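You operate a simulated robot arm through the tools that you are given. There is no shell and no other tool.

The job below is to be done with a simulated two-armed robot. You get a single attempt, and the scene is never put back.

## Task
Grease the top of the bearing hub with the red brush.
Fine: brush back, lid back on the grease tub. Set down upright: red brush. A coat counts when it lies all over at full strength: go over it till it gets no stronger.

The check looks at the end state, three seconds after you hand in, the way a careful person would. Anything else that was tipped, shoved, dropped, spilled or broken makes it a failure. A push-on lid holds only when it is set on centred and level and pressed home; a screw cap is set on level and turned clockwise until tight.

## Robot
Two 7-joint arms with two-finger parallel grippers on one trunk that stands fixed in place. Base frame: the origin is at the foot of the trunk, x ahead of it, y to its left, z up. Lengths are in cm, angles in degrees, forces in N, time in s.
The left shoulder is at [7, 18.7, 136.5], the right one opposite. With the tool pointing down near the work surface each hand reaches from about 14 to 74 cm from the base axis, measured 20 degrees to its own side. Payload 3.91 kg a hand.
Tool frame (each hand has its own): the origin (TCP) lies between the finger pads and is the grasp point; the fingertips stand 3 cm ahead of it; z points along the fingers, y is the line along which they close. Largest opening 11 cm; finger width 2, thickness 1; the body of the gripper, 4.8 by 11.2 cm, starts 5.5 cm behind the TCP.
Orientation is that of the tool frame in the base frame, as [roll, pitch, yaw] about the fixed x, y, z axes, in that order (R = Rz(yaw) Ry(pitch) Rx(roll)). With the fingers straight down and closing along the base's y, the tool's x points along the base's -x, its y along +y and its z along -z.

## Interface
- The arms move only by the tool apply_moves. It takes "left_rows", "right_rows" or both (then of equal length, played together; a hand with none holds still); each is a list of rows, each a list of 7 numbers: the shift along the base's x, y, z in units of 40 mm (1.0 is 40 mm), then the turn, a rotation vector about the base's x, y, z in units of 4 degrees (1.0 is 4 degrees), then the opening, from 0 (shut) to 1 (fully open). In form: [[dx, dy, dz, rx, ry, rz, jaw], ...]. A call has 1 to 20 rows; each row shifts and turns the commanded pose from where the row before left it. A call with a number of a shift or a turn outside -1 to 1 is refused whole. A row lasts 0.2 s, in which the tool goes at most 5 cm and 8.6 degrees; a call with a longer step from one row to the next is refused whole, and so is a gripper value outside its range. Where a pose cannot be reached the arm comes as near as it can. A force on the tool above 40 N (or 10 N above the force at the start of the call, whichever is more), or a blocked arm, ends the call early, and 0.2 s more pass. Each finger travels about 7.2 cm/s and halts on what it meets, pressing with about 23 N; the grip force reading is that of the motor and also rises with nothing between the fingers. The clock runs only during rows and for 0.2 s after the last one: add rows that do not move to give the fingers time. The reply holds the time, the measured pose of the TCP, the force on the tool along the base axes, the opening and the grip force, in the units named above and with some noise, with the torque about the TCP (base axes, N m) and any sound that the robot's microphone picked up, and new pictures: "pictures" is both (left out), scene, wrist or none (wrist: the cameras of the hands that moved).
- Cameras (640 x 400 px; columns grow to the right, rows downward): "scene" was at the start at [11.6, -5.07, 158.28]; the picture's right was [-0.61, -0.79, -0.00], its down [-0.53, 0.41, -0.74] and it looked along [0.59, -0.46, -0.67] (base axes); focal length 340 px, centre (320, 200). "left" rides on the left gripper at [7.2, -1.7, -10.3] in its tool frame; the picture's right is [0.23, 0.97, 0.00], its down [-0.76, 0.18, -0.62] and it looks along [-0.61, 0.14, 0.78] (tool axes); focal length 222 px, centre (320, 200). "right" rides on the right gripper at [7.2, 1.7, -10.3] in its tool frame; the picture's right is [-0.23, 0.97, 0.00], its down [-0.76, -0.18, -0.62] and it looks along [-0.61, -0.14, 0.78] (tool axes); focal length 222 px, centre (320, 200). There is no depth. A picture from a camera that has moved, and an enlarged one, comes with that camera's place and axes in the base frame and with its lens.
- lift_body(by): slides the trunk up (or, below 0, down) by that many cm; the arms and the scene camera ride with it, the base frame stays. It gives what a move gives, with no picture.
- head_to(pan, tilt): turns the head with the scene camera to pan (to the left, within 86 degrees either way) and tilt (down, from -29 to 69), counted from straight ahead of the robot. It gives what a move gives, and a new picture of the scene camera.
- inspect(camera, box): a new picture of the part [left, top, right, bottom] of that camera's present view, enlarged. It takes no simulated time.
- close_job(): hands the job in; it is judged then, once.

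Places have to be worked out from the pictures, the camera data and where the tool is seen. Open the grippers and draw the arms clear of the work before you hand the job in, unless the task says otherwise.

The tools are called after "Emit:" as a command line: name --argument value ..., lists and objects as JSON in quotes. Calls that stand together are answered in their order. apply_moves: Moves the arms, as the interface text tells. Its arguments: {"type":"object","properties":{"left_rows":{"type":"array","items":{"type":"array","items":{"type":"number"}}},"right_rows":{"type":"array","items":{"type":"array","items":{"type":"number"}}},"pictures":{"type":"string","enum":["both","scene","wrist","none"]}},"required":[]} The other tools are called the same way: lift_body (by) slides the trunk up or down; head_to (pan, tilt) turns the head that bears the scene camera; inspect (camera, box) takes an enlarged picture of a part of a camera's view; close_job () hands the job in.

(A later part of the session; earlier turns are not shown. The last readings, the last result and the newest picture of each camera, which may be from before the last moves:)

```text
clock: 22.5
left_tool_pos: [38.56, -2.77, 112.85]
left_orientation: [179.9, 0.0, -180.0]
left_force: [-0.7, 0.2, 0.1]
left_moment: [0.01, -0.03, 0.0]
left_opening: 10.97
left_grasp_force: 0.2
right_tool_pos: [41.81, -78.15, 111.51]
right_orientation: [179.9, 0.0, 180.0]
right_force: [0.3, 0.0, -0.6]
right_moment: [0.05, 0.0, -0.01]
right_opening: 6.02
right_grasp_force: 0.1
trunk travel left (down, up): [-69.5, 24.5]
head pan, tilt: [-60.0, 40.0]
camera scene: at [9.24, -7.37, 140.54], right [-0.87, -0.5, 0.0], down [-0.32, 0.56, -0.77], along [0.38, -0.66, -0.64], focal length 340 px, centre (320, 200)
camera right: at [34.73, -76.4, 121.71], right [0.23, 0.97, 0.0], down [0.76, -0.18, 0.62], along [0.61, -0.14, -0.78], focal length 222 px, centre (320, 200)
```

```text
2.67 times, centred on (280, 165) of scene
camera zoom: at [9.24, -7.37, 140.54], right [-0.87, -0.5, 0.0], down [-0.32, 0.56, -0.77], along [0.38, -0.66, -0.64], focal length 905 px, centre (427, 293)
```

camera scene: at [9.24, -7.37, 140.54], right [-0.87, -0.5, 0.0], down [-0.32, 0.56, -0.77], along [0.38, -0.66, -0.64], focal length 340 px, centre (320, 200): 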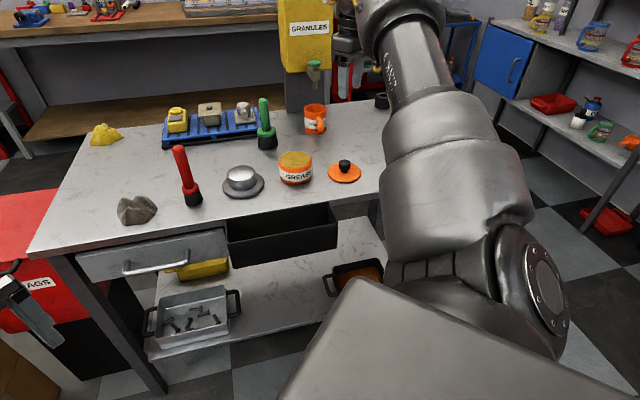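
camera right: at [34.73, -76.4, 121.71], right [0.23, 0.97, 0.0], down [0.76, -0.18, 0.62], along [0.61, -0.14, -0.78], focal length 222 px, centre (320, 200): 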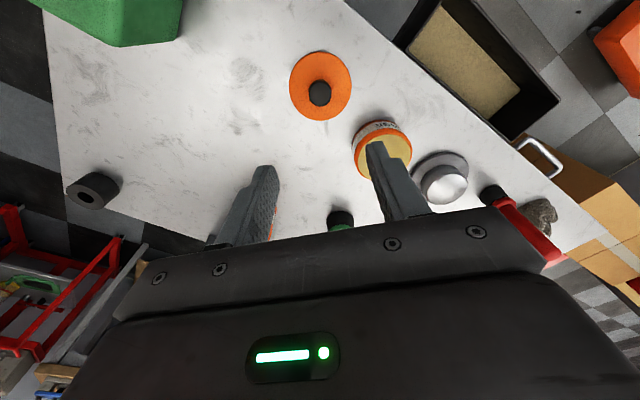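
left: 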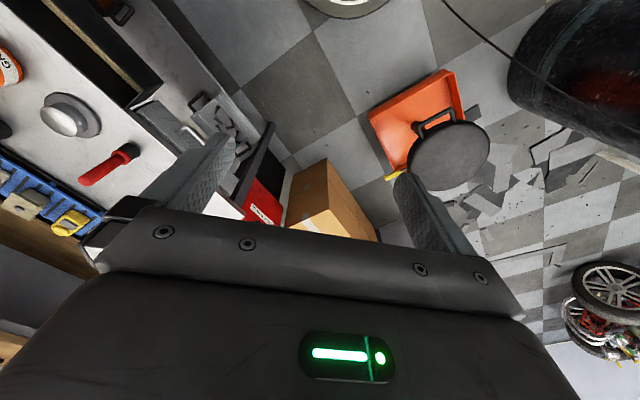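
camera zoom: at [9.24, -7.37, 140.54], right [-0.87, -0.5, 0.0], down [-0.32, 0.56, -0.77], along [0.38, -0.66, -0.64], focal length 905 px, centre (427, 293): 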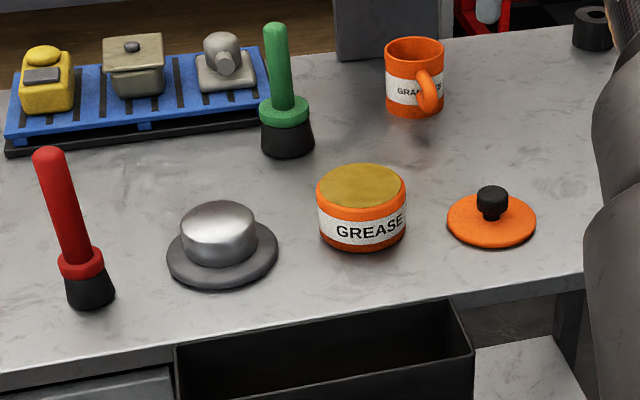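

The lid sits flat on the table at (42,-78). I carry the open hand high over to just short of the red brush, at about (69.7,-48.5), for a check view.

Emit:
apply_moves --right_rows '[[0.672, 0.78, 0.1, 0, 0, 0, 0.55], [0.672, 0.78, 0.1, 0, 0, 0, 0.55], [0.672, 0.78, 0.1, 0, 0, 0, 0.55], [0.672, 0.78, 0, 0, 0, 0, 0.55], [0.672, 0.78, 0, 0, 0, 0, 0.55], [0.672, 0.78, 0, 0, 0, 0, 0.55], [0.672, 0.78, 0, 0, 0, 0, 0.55], [0.672, 0.78, 0, 0, 0, 0, 0.55], [0.672, 0.78, 0, 0, 0, 0, 0.55], [0, 0, 0, 0, 0, 0, 0.55]]'

Emit:
inspect --camera "right" --box '[200, 60, 440, 260]'

Emit:
inspect --camera "scene" --box '[140, 60, 300, 220]'

```text
clock: 24.7
left_tool_pos: [38.71, -2.66, 112.85]
left_orientation: [-179.9, -0.1, -180.0]
left_force: [0.4, 0.2, 0.4]
left_moment: [0.0, 0.0, 0.02]
left_opening: 11.02
left_grasp_force: 0.1
right_tool_pos: [60.09, -48.38, 109.73]
right_orientation: [-179.9, 0.2, 179.9]
right_force: [-0.3, 0.0, -1.0]
right_moment: [0.0, -0.01, 0.01]
right_opening: 6.06
right_grasp_force: 0.1
right hand out of reach, approached as far as the arm can: row 5, 6, 7, 8, 9
trunk travel left (down, up): [-69.5, 24.5]
head pan, tilt: [-60.0, 40.0]
camera scene: at [9.33, -7.32, 140.54], right [-0.87, -0.5, 0.0], down [-0.32, 0.56, -0.77], along [0.38, -0.66, -0.64], focal length 340 px, centre (320, 200)
camera right: at [52.9, -46.75, 119.95], right [0.23, 0.97, 0.0], down [0.76, -0.18, 0.63], along [0.61, -0.14, -0.78], focal length 222 px, centre (320, 200)
```

scene: 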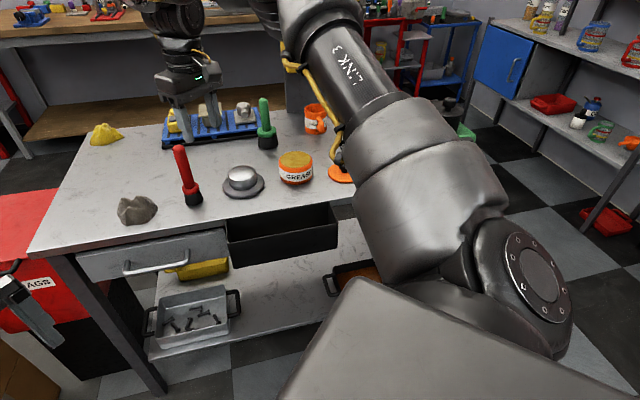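
right: 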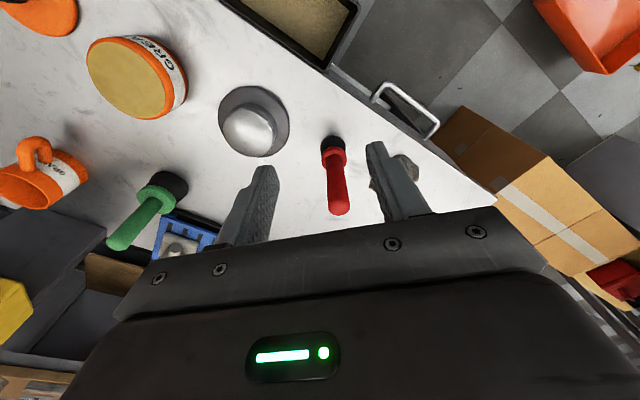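

```text
2.00 times, centred on (320, 160) of right
camera zoom: at [52.9, -46.75, 119.95], right [0.23, 0.97, 0.0], down [0.76, -0.18, 0.63], along [0.61, -0.14, -0.78], focal length 444 px, centre (320, 280)
```

zoom: 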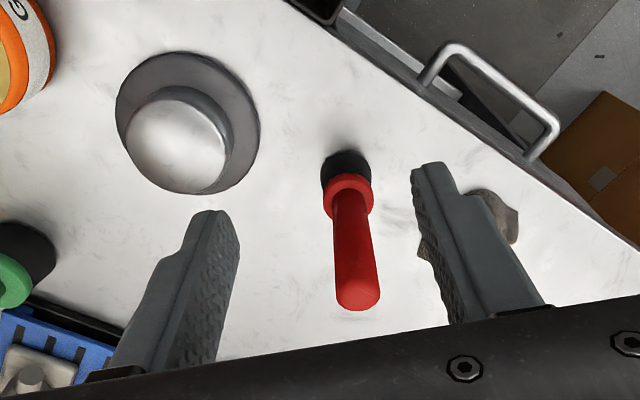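

```text
2.50 times, centred on (220, 140) of scene
camera zoom: at [9.33, -7.32, 140.54], right [-0.87, -0.5, 0.0], down [-0.32, 0.56, -0.77], along [0.38, -0.66, -0.64], focal length 849 px, centre (570, 350)
```

zoom: 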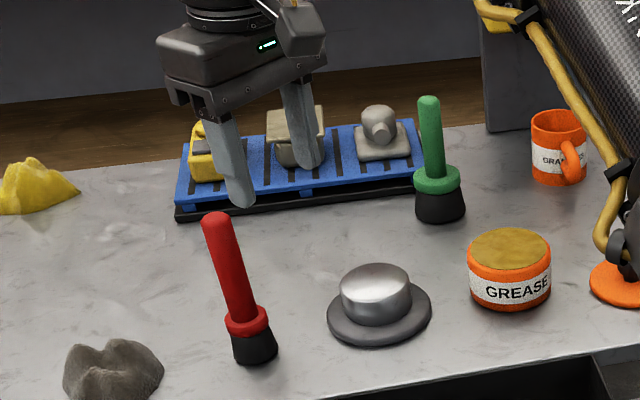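

The hand is stopped by reach at (60,-48) with this yaw, while towards the tub it reached farther. The brush is round, so I turn the hand about +28° in yaw to bring it to the same relation to the arm as at the tub, then advance.

Emit:
apply_moves --right_rows '[[0, 0, 0, 0, 0, 1, 0.55], [0, 0, 0, 0, 0, 1, 0.55], [0, 0, 0, 0, 0, 1, 0.55], [0, 0, 0, 0, 0, 1, 0.55], [0, 0, 0, 0, 0, 1, 0.55], [0, 0, 0, 0, 0, 1, 0.55], [0, 0, 0, 0, 0, 1, 0.55], [0.4, 0, 0, 0, 0, 0, 0.55], [0.4, 0, 0, 0, 0, 0, 0.55], [0.4, 0, 0, 0, 0, 0, 0.55], [0, 0, 0, 0, 0, 0, 0.55]]' --pictures "wrist"

```text
clock: 27.1
left_tool_pos: [38.6, -2.57, 112.98]
left_orientation: [180.0, -0.1, 180.0]
left_force: [0.3, 0.0, 0.7]
left_moment: [-0.02, -0.02, 0.0]
left_opening: 11.01
left_grasp_force: 0.1
right_tool_pos: [60.83, -48.19, 108.19]
right_orientation: [-179.9, 0.2, -151.9]
right_force: [0.0, -0.4, 0.7]
right_moment: [-0.01, 0.03, 0.0]
right_opening: 6.05
right_grasp_force: 0.0
right hand out of reach, approached as far as the arm can: row 8, 9, 10
trunk travel left (down, up): [-69.5, 24.5]
head pan, tilt: [-60.0, 40.0]
camera right: at [53.56, -50.2, 118.42], right [-0.26, 0.97, 0.0], down [0.75, 0.2, 0.63], along [0.6, 0.16, -0.78], focal length 222 px, centre (320, 200)
```

right: 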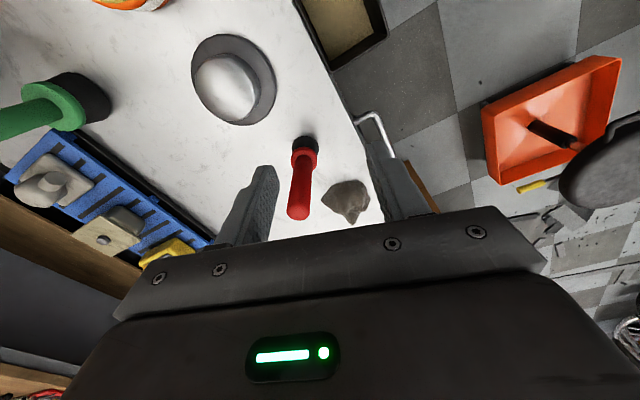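

Yaw made little difference, so the arm may be stuck in a poor elbow posture. I draw back to about (42,-46), undoing the yaw, then extend toward the brush again.

Emit:
apply_moves --right_rows '[[-0.7, 0.05, 0.3, 0, 0, -1, 0.55], [-0.7, 0.05, 0.2, 0, 0, -1, 0.55], [-0.7, 0.05, 0, 0, 0, -1, 0.55], [-0.7, 0.05, 0, 0, 0, -1, 0.55], [-0.7, 0.05, 0, 0, 0, -1, 0.55], [-0.7, 0.05, 0, 0, 0, -1, 0.55], [-0.5, 0.05, 0, 0, 0, -1, 0.55], [0, 0, 0, 0, 0, 0, 0.55]]' --pictures "scene"

```text
clock: 28.9
left_tool_pos: [38.57, -2.67, 112.91]
left_orientation: [179.9, -0.1, -180.0]
left_force: [-0.3, 0.7, 0.3]
left_moment: [-0.01, -0.03, 0.05]
left_opening: 10.97
left_grasp_force: 0.1
right_tool_pos: [41.79, -46.6, 110.33]
right_orientation: [179.9, 0.1, 179.9]
right_force: [-0.1, 0.1, 0.1]
right_moment: [0.01, 0.03, -0.04]
right_opening: 6.07
right_grasp_force: 0.0
trunk travel left (down, up): [-69.5, 24.5]
head pan, tilt: [-60.0, 40.0]
camera scene: at [9.31, -7.27, 140.54], right [-0.87, -0.5, 0.0], down [-0.32, 0.56, -0.77], along [0.38, -0.66, -0.64], focal length 340 px, centre (320, 200)
```

scene: 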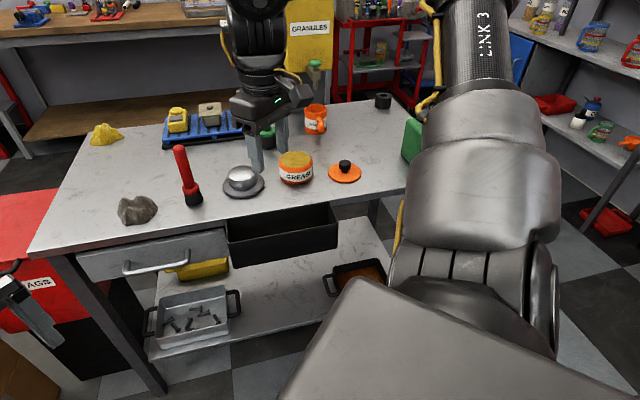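

Now I extend outward to about (65,-48,104.5), just short of the handle, and see how far it gets.

Emit:
apply_moves --right_rows '[[0.7, -0.05, 0, 0, 0, 0, 0.55], [0.7, -0.05, 0, 0, 0, 0, 0.55], [0.7, -0.05, 0, 0, 0, 0, 0.55], [0.7, -0.05, -0.2, 0, 0, 0, 0.55], [0.7, -0.05, -0.3, 0, 0, 0, 0.55], [0.7, -0.05, -0.4, 0, 0, 0, 0.55], [0.7, -0.05, -0.4, 0, 0, 0, 0.55], [0.7, -0.05, -0.2, 0, 0, 0, 0.55], [0, 0, 0, 0, 0, 0, 0.55]]' --pictures "both"

```text
clock: 30.9
left_tool_pos: [38.46, -2.57, 112.97]
left_orientation: [-179.9, 0.1, -179.9]
left_force: [-0.4, 0.0, 0.6]
left_moment: [0.0, 0.01, 0.02]
left_opening: 10.99
left_grasp_force: 0.0
right_tool_pos: [62.32, -48.18, 103.8]
right_orientation: [-180.0, 0.2, 180.0]
right_force: [0.2, -0.2, 0.0]
right_moment: [-0.01, -0.05, -0.03]
right_opening: 6.05
right_grasp_force: 0.0
right hand out of reach, approached as far as the arm can: row 8
trunk travel left (down, up): [-69.5, 24.5]
head pan, tilt: [-60.0, 40.0]
camera scene: at [9.17, -7.23, 140.55], right [-0.87, -0.5, 0.0], down [-0.32, 0.56, -0.77], along [0.38, -0.66, -0.64], focal length 340 px, centre (320, 200)
camera right: at [54.97, -46.57, 113.99], right [0.23, 0.97, 0.0], down [0.76, -0.18, 0.63], along [0.61, -0.14, -0.78], focal length 222 px, centre (320, 200)
```

scene: 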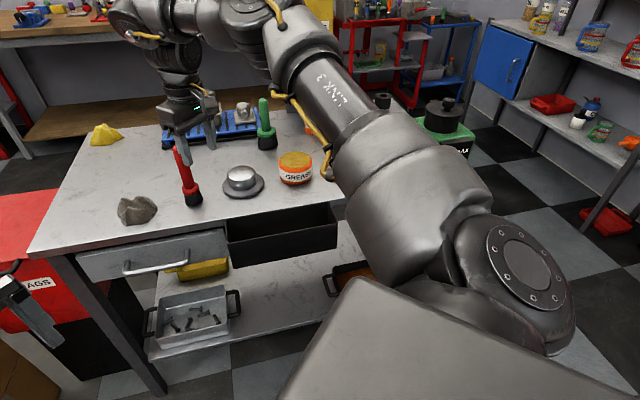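
right: 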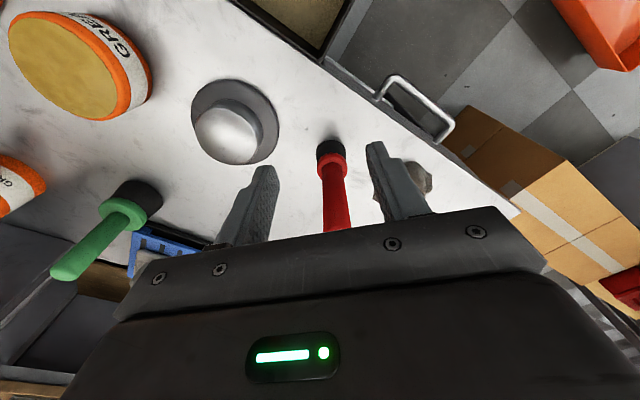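

Reach improves as the hand gets lower, so tilting the hand outward (fingers forward) about its closing axis should gain about 10 cm. The pads still close flat on a vertical handle, so I tilt 16° in place here, clear of the brush.

Emit:
apply_moves --right_rows '[[-0.2, 0, 0.1, 0, -1, 0, 0.6], [-0.2, 0, 0.1, 0, -1, 0, 0.6], [0, 0, 0, 0, -1, 0, 0.6], [0, 0, 0, 0, -1, 0, 0.6], [0, 0, 0, 0, 0, 0, 0.6]]' --pictures "both"

Emit:
inspect --camera "scene" --box '[120, 60, 280, 220]'

```text
clock: 32.1
left_tool_pos: [38.59, -2.59, 112.78]
left_orientation: [180.0, -0.1, 180.0]
left_force: [0.6, -0.8, 0.4]
left_moment: [0.0, -0.01, 0.06]
left_opening: 10.99
left_grasp_force: 0.1
right_tool_pos: [60.6, -48.24, 104.37]
right_orientation: [180.0, 16.0, -179.9]
right_force: [0.7, -0.4, 0.5]
right_moment: [-0.01, 0.02, -0.02]
right_opening: 6.62
right_grasp_force: 0.1
trunk travel left (down, up): [-69.5, 24.5]
head pan, tilt: [-60.0, 40.0]
camera scene: at [9.3, -7.24, 140.54], right [-0.87, -0.5, 0.0], down [-0.32, 0.56, -0.77], along [0.38, -0.66, -0.64], focal length 340 px, centre (320, 200)
camera right: at [50.8, -46.46, 112.27], right [0.22, 0.97, 0.06], down [0.56, -0.18, 0.81], along [0.8, -0.14, -0.58], focal length 222 px, centre (320, 200)
```

scene: 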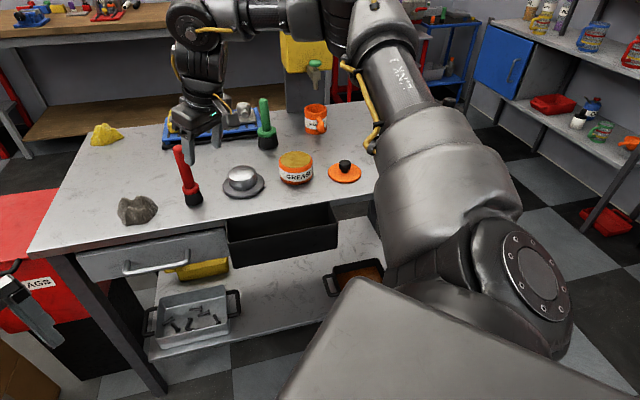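
right: 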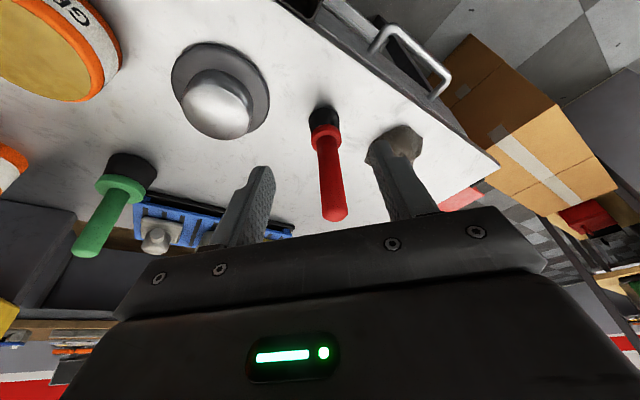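

```text
2.50 times, centred on (200, 140) of scene
camera zoom: at [9.3, -7.24, 140.54], right [-0.87, -0.5, 0.0], down [-0.32, 0.56, -0.77], along [0.38, -0.66, -0.64], focal length 849 px, centre (620, 350)
```

zoom: 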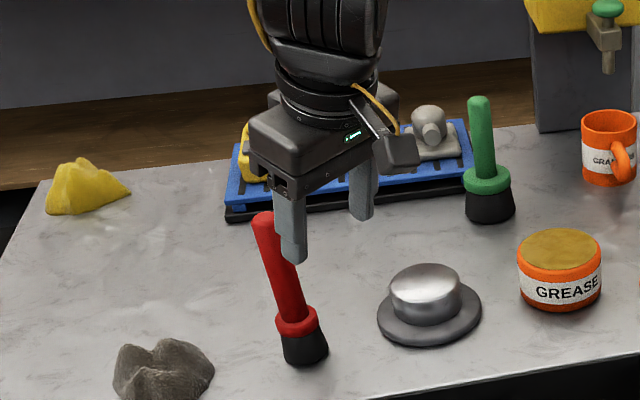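

The tilt works. The handle is at about (69.1,-48.2), centred between the fingers. I move forward over it, then check before descending.

Emit:
apply_moves --right_rows '[[0.5, 0, 0.05, 0, 0, 0, 0.6], [0.5, 0, 0.05, 0, 0, 0, 0.6], [0.55, 0, 0, 0, 0, 0, 0.6], [0.55, 0, 0, 0, 0, 0, 0.6], [0, 0, 0, 0, 0, 0, 0.6]]' --pictures "both"

Emit:
inspect --camera "scene" --box '[120, 60, 280, 220]'

Emit:
inspect --camera "right" --box '[200, 100, 440, 250]'

```text
clock: 33.3
left_tool_pos: [38.53, -2.61, 112.91]
left_orientation: [-180.0, 0.0, 179.9]
left_force: [-0.6, 0.2, 0.5]
left_moment: [-0.04, -0.02, 0.01]
left_opening: 11.02
left_grasp_force: 0.2
right_tool_pos: [68.81, -48.12, 104.85]
right_orientation: [-180.0, 15.9, -179.9]
right_force: [0.1, -0.3, 1.5]
right_moment: [-0.01, 0.0, 0.01]
right_opening: 6.57
right_grasp_force: 0.0
trunk travel left (down, up): [-69.5, 24.5]
head pan, tilt: [-60.0, 40.0]
camera scene: at [9.17, -7.33, 140.55], right [-0.87, -0.5, 0.0], down [-0.32, 0.56, -0.77], along [0.38, -0.66, -0.64], focal length 340 px, centre (320, 200)
camera right: at [59.1, -46.52, 112.7], right [0.22, 0.97, 0.06], down [0.56, -0.18, 0.81], along [0.8, -0.14, -0.58], focal length 222 px, centre (320, 200)
```

scene: 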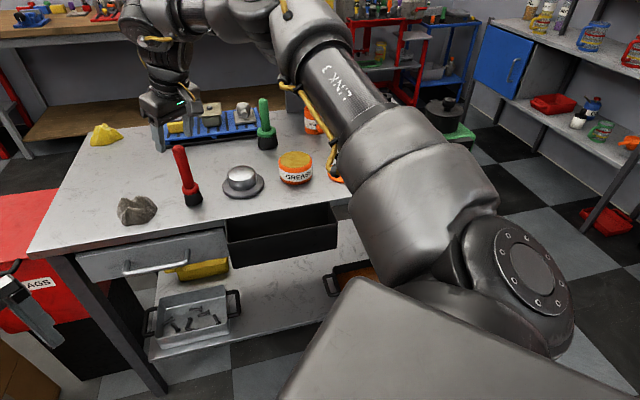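
right: 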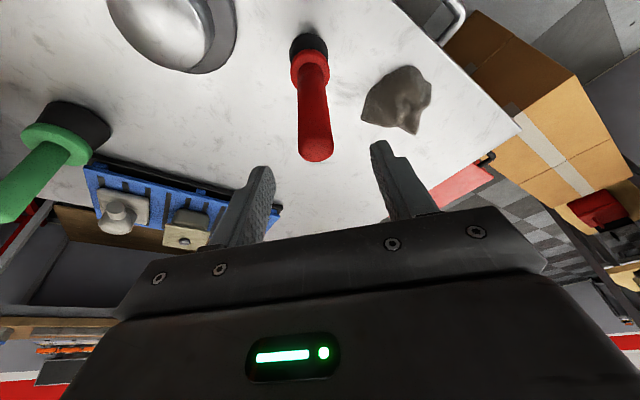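

```text
2.50 times, centred on (200, 140) of scene
camera zoom: at [9.17, -7.33, 140.55], right [-0.87, -0.5, 0.0], down [-0.32, 0.56, -0.77], along [0.38, -0.66, -0.64], focal length 849 px, centre (620, 350)
```

zoom: 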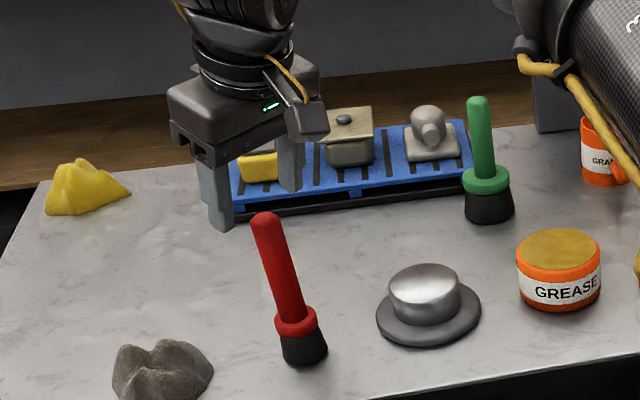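

```text
2.67 times, centred on (320, 175) of right
camera zoom: at [59.1, -46.52, 112.7], right [0.22, 0.97, 0.06], down [0.56, -0.18, 0.81], along [0.8, -0.14, -0.58], focal length 592 px, centre (320, 267)
```

zoom: 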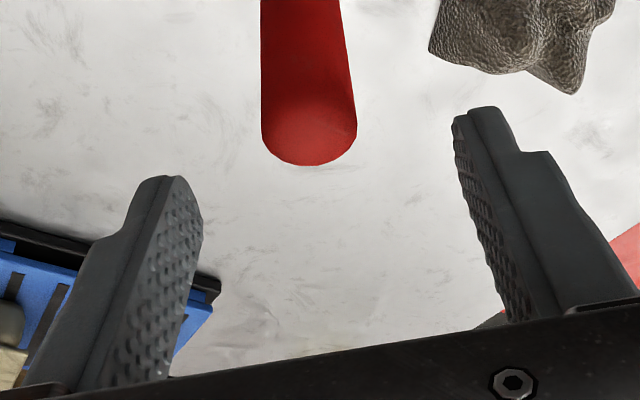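

Triangulation gives the handle axis at (69.6,-48.4) with its top at z≈100.6. I correct by under a centimetre and descend to z≈96.4 around the handle.

Emit:
apply_moves --right_rows '[[0.2, -0.07, -0.1, 0, 0, 0, 0.6], [0, 0, -0.5, 0, 0, 0, 0.6], [0, 0, -0.5, 0, 0, 0, 0.6], [0, 0, -0.5, 0, 0, 0, 0.6], [0, 0, -0.5, 0, 0, 0, 0.6], [0, 0, 0, 0, 0, 0, 0.6]]' --pictures "both"

Emit:
inspect --camera "scene" --box '[120, 60, 280, 220]'

Emit:
inspect --camera "right" --box '[200, 100, 440, 250]'

```text
clock: 34.7
left_tool_pos: [38.54, -2.67, 112.81]
left_orientation: [-180.0, 0.0, 180.0]
left_force: [-1.1, -0.7, 0.1]
left_moment: [0.0, 0.0, 0.01]
left_opening: 11.02
left_grasp_force: 0.2
right_tool_pos: [69.08, -48.41, 96.41]
right_orientation: [180.0, 16.0, 179.9]
right_force: [-0.7, 0.5, -0.6]
right_moment: [0.04, 0.02, 0.0]
right_opening: 6.57
right_grasp_force: 0.1
right hand out of reach, approached as far as the arm can: row 5
trunk travel left (down, up): [-69.5, 24.5]
head pan, tilt: [-60.0, 40.0]
camera scene: at [9.25, -7.25, 140.55], right [-0.87, -0.5, 0.0], down [-0.32, 0.56, -0.77], along [0.38, -0.66, -0.64], focal length 340 px, centre (320, 200)
camera right: at [59.4, -46.79, 104.35], right [0.22, 0.97, 0.06], down [0.56, -0.18, 0.81], along [0.8, -0.14, -0.58], focal length 222 px, centre (320, 200)
```

scene: 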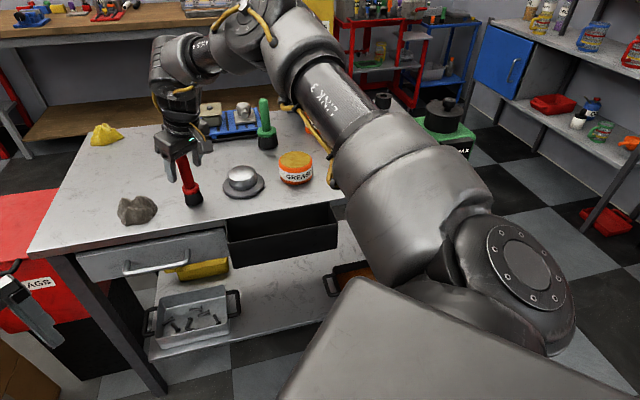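
right: 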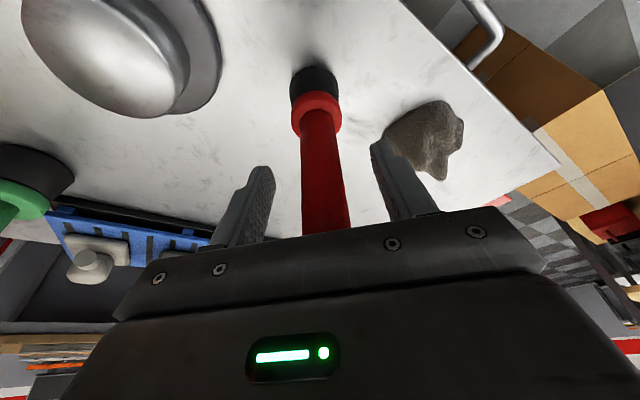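

```text
2.50 times, centred on (200, 140) of scene
camera zoom: at [9.25, -7.25, 140.55], right [-0.87, -0.5, 0.0], down [-0.32, 0.56, -0.77], along [0.38, -0.66, -0.64], focal length 849 px, centre (620, 350)
```

zoom: 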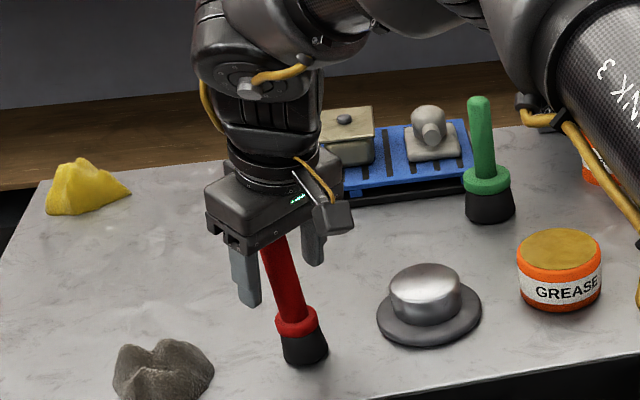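

```text
2.67 times, centred on (320, 175) of right
camera zoom: at [59.4, -46.79, 104.35], right [0.22, 0.97, 0.06], down [0.56, -0.18, 0.81], along [0.8, -0.14, -0.58], focal length 592 px, centre (320, 267)
```

zoom: 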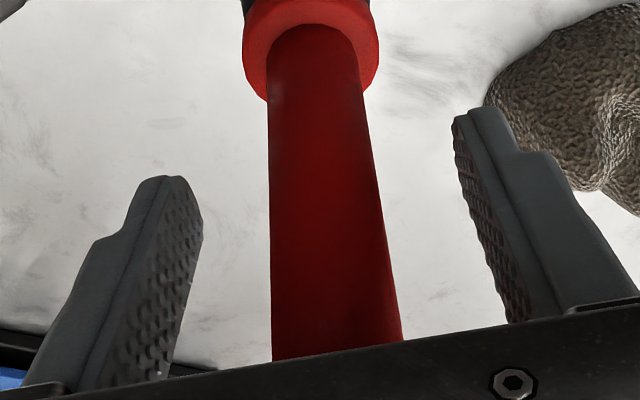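

The handle is centred between the pads, and the pads cross its axis at about z 94.5. I close on it.

Emit:
apply_moves --right_rows '[[0, 0, 0, 0, 0, 0, 0.4], [0, 0, 0, 0, 0, 0, 0.25], [0, 0, 0, 0, 0, 0, 0.1], [0, 0, 0, 0, 0, 0, 0], [0, 0, 0, 0, 0, 0, 0], [0, 0, 0, 0, 0, 0, 0]]' --pictures "both"

Emit:
inspect --camera "scene" --box '[120, 60, 280, 220]'

```text
clock: 36.1
left_tool_pos: [38.63, -2.67, 112.89]
left_orientation: [179.9, 0.0, -180.0]
left_force: [-0.6, 0.2, -0.3]
left_moment: [0.0, 0.01, 0.01]
left_opening: 10.99
left_grasp_force: 0.0
right_tool_pos: [69.17, -48.57, 96.44]
right_orientation: [179.9, 16.2, -179.9]
right_force: [-0.2, -0.4, 0.7]
right_moment: [-0.03, -0.01, -0.01]
right_opening: 2.51
right_grasp_force: 23.8
trunk travel left (down, up): [-69.5, 24.5]
head pan, tilt: [-60.0, 40.0]
camera scene: at [9.25, -7.29, 140.54], right [-0.87, -0.5, 0.0], down [-0.32, 0.56, -0.77], along [0.38, -0.66, -0.64], focal length 340 px, centre (320, 200)
camera right: at [59.4, -46.82, 104.35], right [0.22, 0.97, 0.06], down [0.56, -0.18, 0.81], along [0.8, -0.14, -0.58], focal length 222 px, centre (320, 200)
```

scene: 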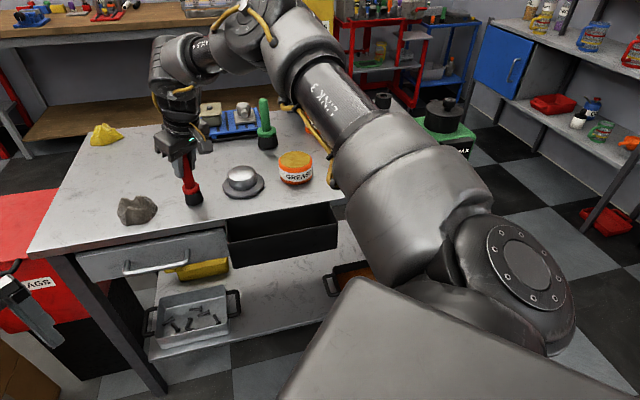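
right: 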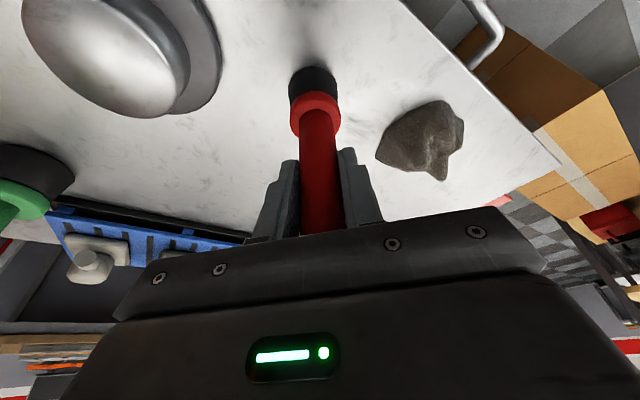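

```text
2.50 times, centred on (200, 140) of scene
camera zoom: at [9.25, -7.29, 140.54], right [-0.87, -0.5, 0.0], down [-0.32, 0.56, -0.77], along [0.38, -0.66, -0.64], focal length 849 px, centre (620, 350)
```

zoom: 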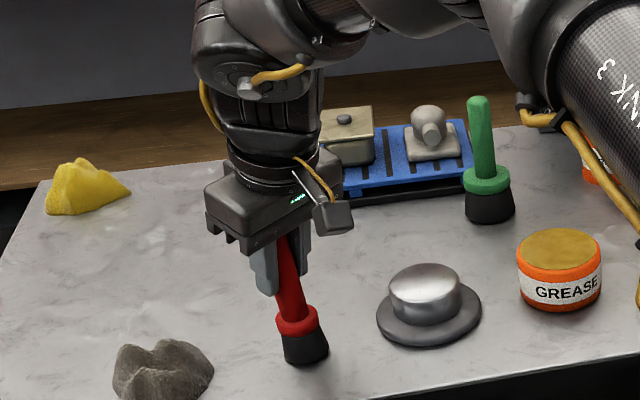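

Gripped at 2.51 cm with the brush still upright; its foot is 11.5 cm below the TCP. I lift straight up about 8.5 cm.

Emit:
apply_moves --right_rows '[[-0.02, 0, 0.2, 0, 0, 0, 0], [-0.02, 0, 0.4, 0, 0, 0, 0], [-0.02, 0, 0.5, 0, 0, 0, 0], [-0.02, 0, 0.5, 0, 0, 0, 0], [-0.02, 0, 0.5, 0, 0, 0, 0], [0, 0, 0, 0, 0, 0, 0]]' --pictures "both"

Emit:
inspect --camera "scene" --box '[120, 60, 320, 220]'

```text
clock: 37.5
left_tool_pos: [38.63, -2.67, 112.74]
left_orientation: [-179.9, -0.1, 180.0]
left_force: [-0.5, 0.4, 0.5]
left_moment: [-0.01, 0.01, -0.03]
left_opening: 11.0
left_grasp_force: 0.1
right_tool_pos: [68.83, -48.41, 104.98]
right_orientation: [-179.9, 16.1, 180.0]
right_force: [-0.2, 0.6, 0.4]
right_moment: [0.01, 0.01, 0.0]
right_opening: 2.49
right_grasp_force: 22.5
trunk travel left (down, up): [-69.5, 24.5]
head pan, tilt: [-60.0, 40.0]
camera scene: at [9.29, -7.32, 140.54], right [-0.87, -0.5, 0.0], down [-0.32, 0.56, -0.77], along [0.38, -0.66, -0.64], focal length 340 px, centre (320, 200)
camera right: at [59.06, -46.78, 112.77], right [0.22, 0.97, 0.06], down [0.56, -0.18, 0.81], along [0.8, -0.14, -0.58], focal length 222 px, centre (320, 200)
```

scene: 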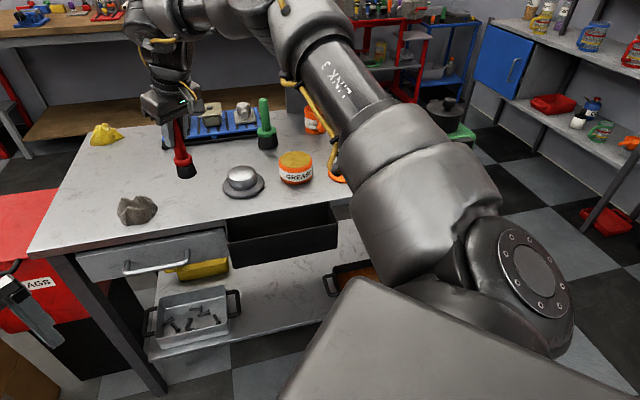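
right: 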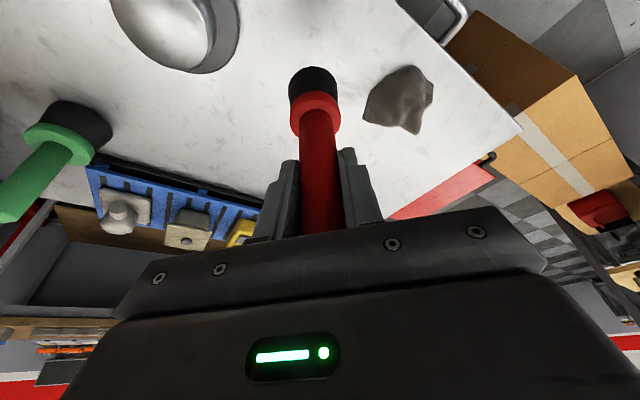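

```text
2.50 times, centred on (220, 140) of scene
camera zoom: at [9.29, -7.32, 140.54], right [-0.87, -0.5, 0.0], down [-0.32, 0.56, -0.77], along [0.38, -0.66, -0.64], focal length 849 px, centre (570, 350)
```

zoom: 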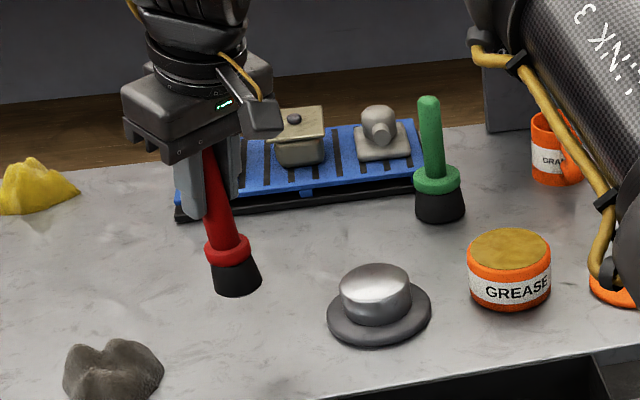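

The brush hangs straight with its foot at z≈93.5, above the hub top (~88.7) and the tub rim (90.65). I carry it to above the tub centre at about (53.0,-70.2).

Emit:
apply_moves --right_rows '[[-0.58, -0.78, 0.15, 0, 0, 0, 0], [-0.58, -0.78, 0.15, 0, 0, 0, 0], [-0.58, -0.78, 0, 0, 0, 0, 0], [-0.58, -0.78, 0, 0, 0, 0, 0], [-0.58, -0.78, 0, 0, 0, 0, 0], [-0.58, -0.78, 0, 0, 0, 0, 0], [-0.58, -0.78, 0, 0, 0, 0, 0], [0, 0, 0, 0, 0, 0, 0]]' --pictures "both"

Emit:
inspect --camera "scene" --box '[220, 60, 380, 220]'

Emit:
inspect --camera "right" --box '[220, 30, 420, 180]'

```text
clock: 39.3
left_tool_pos: [38.7, -2.5, 112.85]
left_orientation: [180.0, -0.1, 180.0]
left_force: [0.0, -0.4, 0.8]
left_moment: [-0.02, 0.0, 0.0]
left_opening: 11.0
left_grasp_force: 0.0
right_tool_pos: [52.72, -70.13, 106.01]
right_orientation: [180.0, 16.0, 180.0]
right_force: [0.2, 0.0, -1.1]
right_moment: [0.03, 0.0, -0.02]
right_opening: 2.49
right_grasp_force: 23.4
trunk travel left (down, up): [-69.5, 24.5]
head pan, tilt: [-60.0, 40.0]
camera scene: at [9.32, -7.23, 140.54], right [-0.87, -0.5, 0.0], down [-0.32, 0.56, -0.77], along [0.38, -0.66, -0.64], focal length 340 px, centre (320, 200)
camera right: at [42.97, -68.44, 113.87], right [0.22, 0.97, 0.06], down [0.56, -0.18, 0.81], along [0.8, -0.14, -0.58], focal length 222 px, centre (320, 200)
```

scene: 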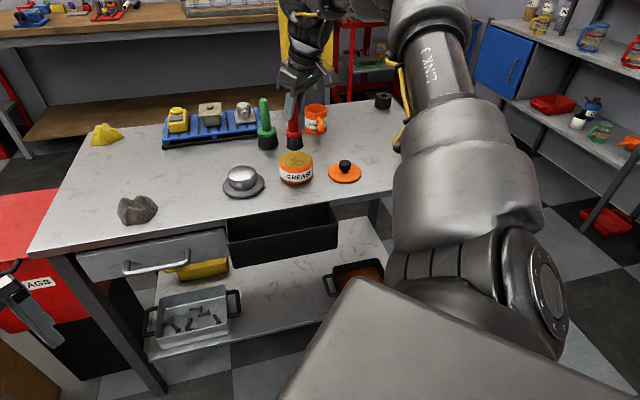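
right: 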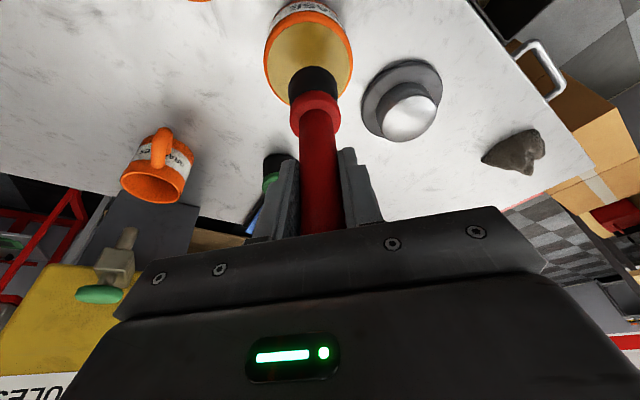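

```text
2.50 times, centred on (300, 140) of scene
camera zoom: at [9.32, -7.23, 140.54], right [-0.87, -0.5, 0.0], down [-0.32, 0.56, -0.77], along [0.38, -0.66, -0.64], focal length 849 px, centre (370, 350)
```

zoom: 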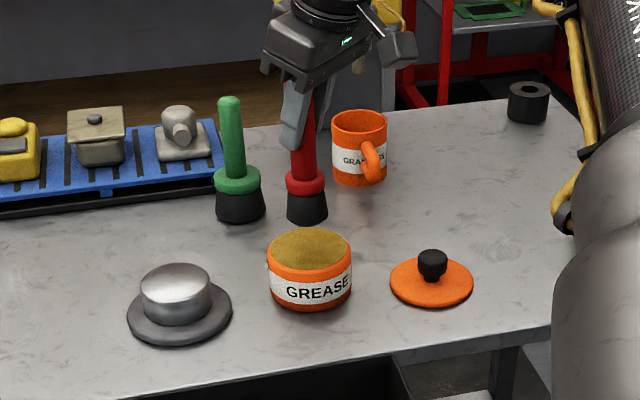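

```text
2.67 times, centred on (320, 105) of right
camera zoom: at [42.97, -68.44, 113.87], right [0.22, 0.97, 0.06], down [0.56, -0.18, 0.81], along [0.8, -0.14, -0.58], focal length 592 px, centre (320, 453)
```

zoom: 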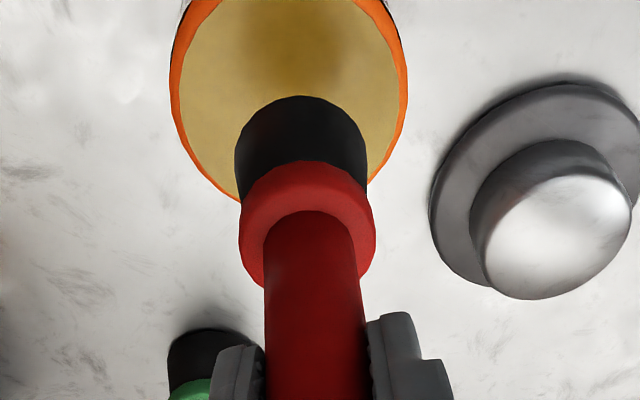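

The brush hangs over the grease, about 2 mm off centre in y. I correct this and lower it in steps so that the bristles dip about a centimetre.

Emit:
apply_moves --right_rows '[[0, -0.06, -0.2, 0, 0, 0, 0], [0, 0, -0.4, 0, 0, 0, 0], [0, 0, -0.3, 0, 0, 0, 0], [0, 0, -0.15, 0, 0, 0, 0], [0, 0, -0.1, 0, 0, 0, 0], [0, 0, -0.1, 0, 0, 0, 0], [0, 0, 0, 0, 0, 0, 0]]' --pictures "wrist"

Emit:
inspect --camera "scene" --box '[240, 100, 360, 220]'

```text
clock: 40.9
left_tool_pos: [38.39, -2.44, 112.87]
left_orientation: [-180.0, 0.1, 179.9]
left_force: [0.3, 1.2, -0.2]
left_moment: [0.0, 0.02, 0.0]
left_opening: 11.01
left_grasp_force: 0.2
right_tool_pos: [52.51, -70.21, 101.5]
right_orientation: [-180.0, 16.2, -179.9]
right_force: [-0.2, -2.1, 22.0]
right_moment: [0.27, -0.28, 0.03]
right_opening: 2.48
right_grasp_force: 22.7
trunk travel left (down, up): [-69.5, 24.5]
head pan, tilt: [-60.0, 40.0]
camera right: at [42.79, -68.59, 109.3], right [0.22, 0.97, 0.06], down [0.56, -0.18, 0.81], along [0.8, -0.14, -0.58], focal length 222 px, centre (320, 200)
```

right: 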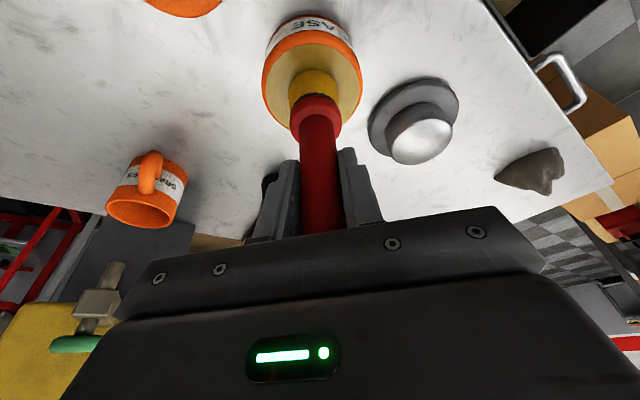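

```text
3.33 times, centred on (300, 160) of scene
camera zoom: at [8.96, -6.98, 140.59], right [-0.87, -0.5, 0.0], down [-0.32, 0.56, -0.77], along [0.38, -0.66, -0.64], focal length 1132 px, centre (387, 333)
```

zoom: 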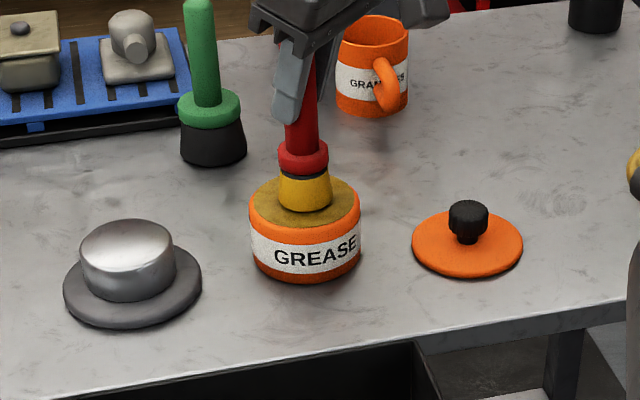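

The brush is loaded (bristles are yellow) and met firm grease at TCP z 101.5. Hub top triangulates to (62.7,-59.4,89.1), radius 3.7. I lift clear and move above the hub.

Emit:
apply_moves --right_rows '[[0, 0, 0.3, 0, 0, 0, 0], [0, 0, 0.5, 0, 0, 0, 0], [0, 0, 0.3, 0, 0, 0, 0], [0, 0, 0, 0, 0, 0, 0], [0.61, 0.67, 0, 0, 0, 0, 0], [0.61, 0.67, 0, 0, 0, 0, 0], [0.61, 0.67, 0, 0, 0, 0, 0], [0.61, 0.67, 0, 0, 0, 0, 0], [0, 0, -0.3, 0, 0, 0, 0], [0, 0, 0, 0, 0, 0, 0]]' --pictures "wrist"

Emit:
inspect --camera "scene" --box '[180, 100, 340, 220]'

Emit:
inspect --camera "right" --box '[220, 30, 420, 180]'

```text
clock: 43.1
left_tool_pos: [38.6, -2.72, 112.82]
left_orientation: [179.9, 0.0, 180.0]
left_force: [0.1, 0.1, 0.6]
left_moment: [0.02, 0.0, 0.01]
left_opening: 11.0
left_grasp_force: 0.0
right_tool_pos: [62.62, -59.77, 104.22]
right_orientation: [-179.9, 16.0, -180.0]
right_force: [1.0, -0.4, 0.3]
right_moment: [-0.01, -0.01, 0.01]
right_opening: 2.49
right_grasp_force: 23.3
trunk travel left (down, up): [-69.5, 24.5]
head pan, tilt: [-60.0, 40.0]
camera right: at [52.89, -58.19, 112.15], right [0.22, 0.97, 0.06], down [0.56, -0.18, 0.81], along [0.8, -0.14, -0.58], focal length 222 px, centre (320, 200)
```

right: 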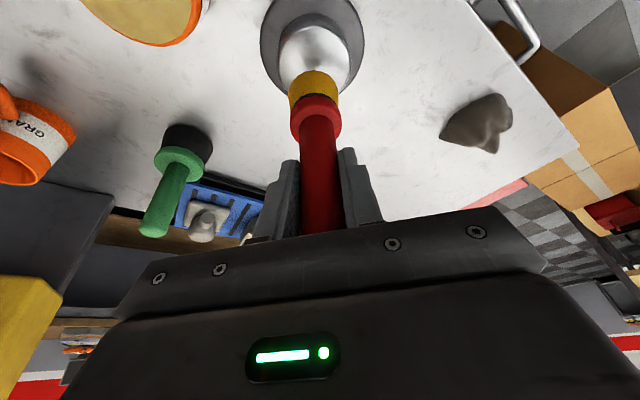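

```text
3.33 times, centred on (260, 160) of scene
camera zoom: at [9.25, -7.31, 140.54], right [-0.87, -0.5, 0.0], down [-0.32, 0.56, -0.77], along [0.38, -0.66, -0.64], focal length 1132 px, centre (520, 333)
```

zoom: 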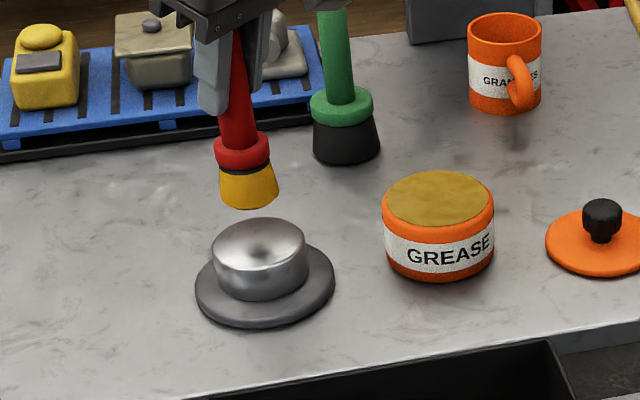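

```text
2.67 times, centred on (320, 105) of right
camera zoom: at [52.89, -58.19, 112.15], right [0.22, 0.97, 0.06], down [0.56, -0.18, 0.81], along [0.8, -0.14, -0.58], focal length 592 px, centre (320, 453)
```

zoom: 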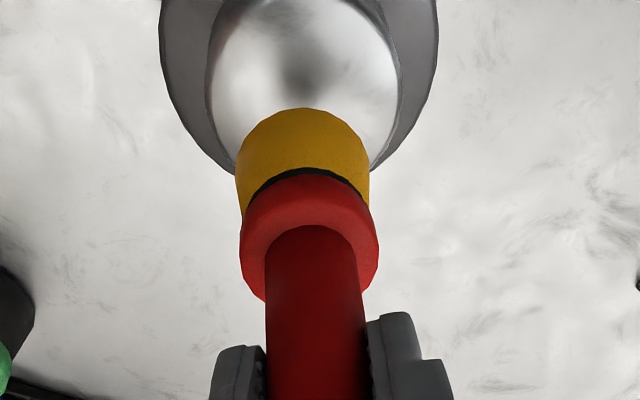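

The brush is nearly centred over the hub. I correct about 3.5 mm and come down slowly to contact.

Emit:
apply_moves --right_rows '[[-0.09, 0.09, -0.3, 0, 0, 0, 0], [0, 0, -0.4, 0, 0, 0, 0], [0, 0, -0.1, 0, 0, 0, 0], [0, 0, 0, 0, 0, 0, 0]]' --pictures "none"

Emit:
apply_moves --right_rows '[[0, 0, -0.05, 0, 0, 0, 0], [0, 0, 0, 0, 0, 0, 0]]' --pictures "none"

Emit:
apply_moves --right_rows '[[0, 0, -0.05, 0, 0, 0, 0], [0, 0, 0, 0, 0, 0, 0]]' --pictures "none"

Emit:
inspect --camera "scene" --box '[180, 100, 340, 220]'

```text
clock: 44.1
left_tool_pos: [38.6, -2.71, 112.94]
left_orientation: [179.9, 0.1, -180.0]
left_force: [-0.3, 0.1, 0.7]
left_moment: [0.01, -0.01, 0.0]
left_opening: 10.98
left_grasp_force: 0.1
right_tool_pos: [62.07, -59.55, 101.27]
right_orientation: [179.9, 15.9, -179.9]
right_force: [0.7, 0.5, -0.9]
right_moment: [0.03, 0.03, -0.02]
right_opening: 2.48
right_grasp_force: 22.9
trunk travel left (down, up): [-69.5, 24.5]
head pan, tilt: [-60.0, 40.0]
```

```text
clock: 44.7
left_tool_pos: [38.64, -2.66, 112.78]
left_orientation: [179.9, -0.1, -180.0]
left_force: [0.1, 0.3, 0.7]
left_moment: [-0.01, -0.01, -0.01]
left_opening: 10.98
left_grasp_force: 0.0
right_tool_pos: [62.15, -59.4, 100.92]
right_orientation: [-179.9, 16.0, 180.0]
right_force: [0.3, 0.2, -0.3]
right_moment: [0.03, 0.0, 0.03]
right_opening: 2.51
right_grasp_force: 23.1
trunk travel left (down, up): [-69.5, 24.5]
head pan, tilt: [-60.0, 40.0]
```

```text
clock: 45.3
left_tool_pos: [38.62, -2.67, 113.02]
left_orientation: [180.0, 0.0, 180.0]
left_force: [0.1, 0.3, 0.2]
left_moment: [0.0, 0.04, 0.0]
left_opening: 11.04
left_grasp_force: 0.1
right_tool_pos: [62.11, -59.55, 100.77]
right_orientation: [-180.0, 16.0, 180.0]
right_force: [1.6, 0.4, -1.5]
right_moment: [0.0, 0.04, -0.02]
right_opening: 2.51
right_grasp_force: 22.7
trunk travel left (down, up): [-69.5, 24.5]
head pan, tilt: [-60.0, 40.0]
```

```text
3.33 times, centred on (260, 160) of scene
camera zoom: at [9.25, -7.3, 140.54], right [-0.87, -0.5, 0.0], down [-0.32, 0.56, -0.77], along [0.38, -0.66, -0.64], focal length 1132 px, centre (520, 333)
```

zoom: 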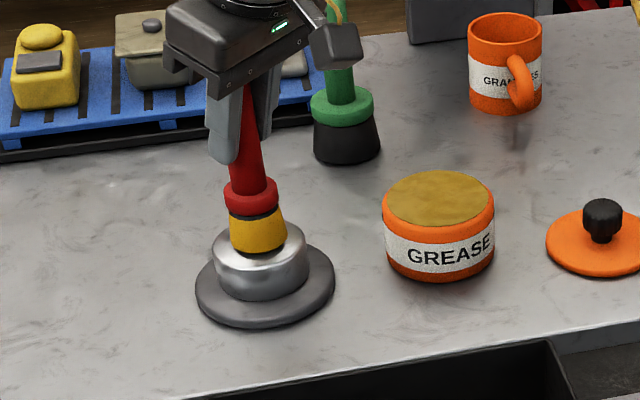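

The bristles are within a couple of millimetres of the hub top. I go on in small steps.

Emit:
apply_moves --right_rows '[[0, 0, -0.04, 0, 0, 0, 0], [0, 0, 0, 0, 0, 0, 0]]' --pictures "none"

Emit:
apply_moves --right_rows '[[0, 0, -0.03, 0, 0, 0, 0], [0, 0, 0, 0, 0, 0, 0]]' --pictures "none"

Emit:
inspect --camera "scene" --box '[180, 100, 340, 220]'

```text
clock: 45.9
left_tool_pos: [38.65, -2.55, 112.86]
left_orientation: [-180.0, 0.1, 180.0]
left_force: [0.1, 0.3, -0.5]
left_moment: [-0.02, 0.01, 0.02]
left_opening: 10.98
left_grasp_force: 0.0
right_tool_pos: [62.03, -59.43, 100.67]
right_orientation: [179.9, 16.1, -180.0]
right_force: [0.4, 0.8, 1.4]
right_moment: [0.0, -0.04, 0.0]
right_opening: 2.52
right_grasp_force: 23.5
trunk travel left (down, up): [-69.5, 24.5]
head pan, tilt: [-60.0, 40.0]
```

```text
clock: 46.5
left_tool_pos: [38.5, -2.61, 112.99]
left_orientation: [179.9, 0.0, -179.9]
left_force: [0.2, 0.7, -0.2]
left_moment: [0.03, 0.0, 0.02]
left_opening: 11.01
left_grasp_force: 0.1
right_tool_pos: [62.1, -59.27, 100.61]
right_orientation: [180.0, 16.1, 180.0]
right_force: [-1.1, -0.6, 6.2]
right_moment: [0.03, -0.04, 0.02]
right_opening: 2.52
right_grasp_force: 23.0
trunk travel left (down, up): [-69.5, 24.5]
head pan, tilt: [-60.0, 40.0]
```

```text
3.33 times, centred on (260, 160) of scene
camera zoom: at [9.13, -7.21, 140.57], right [-0.87, -0.5, 0.0], down [-0.32, 0.56, -0.77], along [0.38, -0.66, -0.64], focal length 1132 px, centre (520, 333)
```

zoom: 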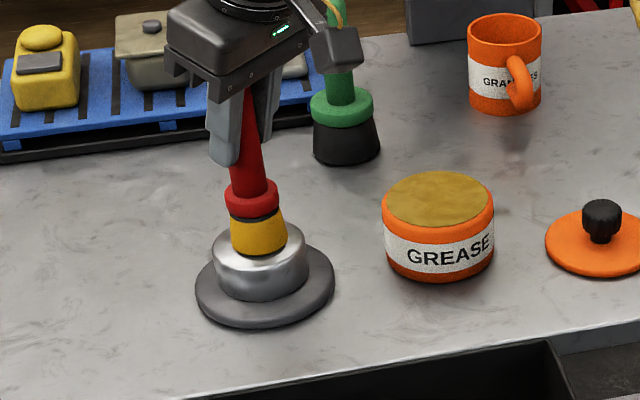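

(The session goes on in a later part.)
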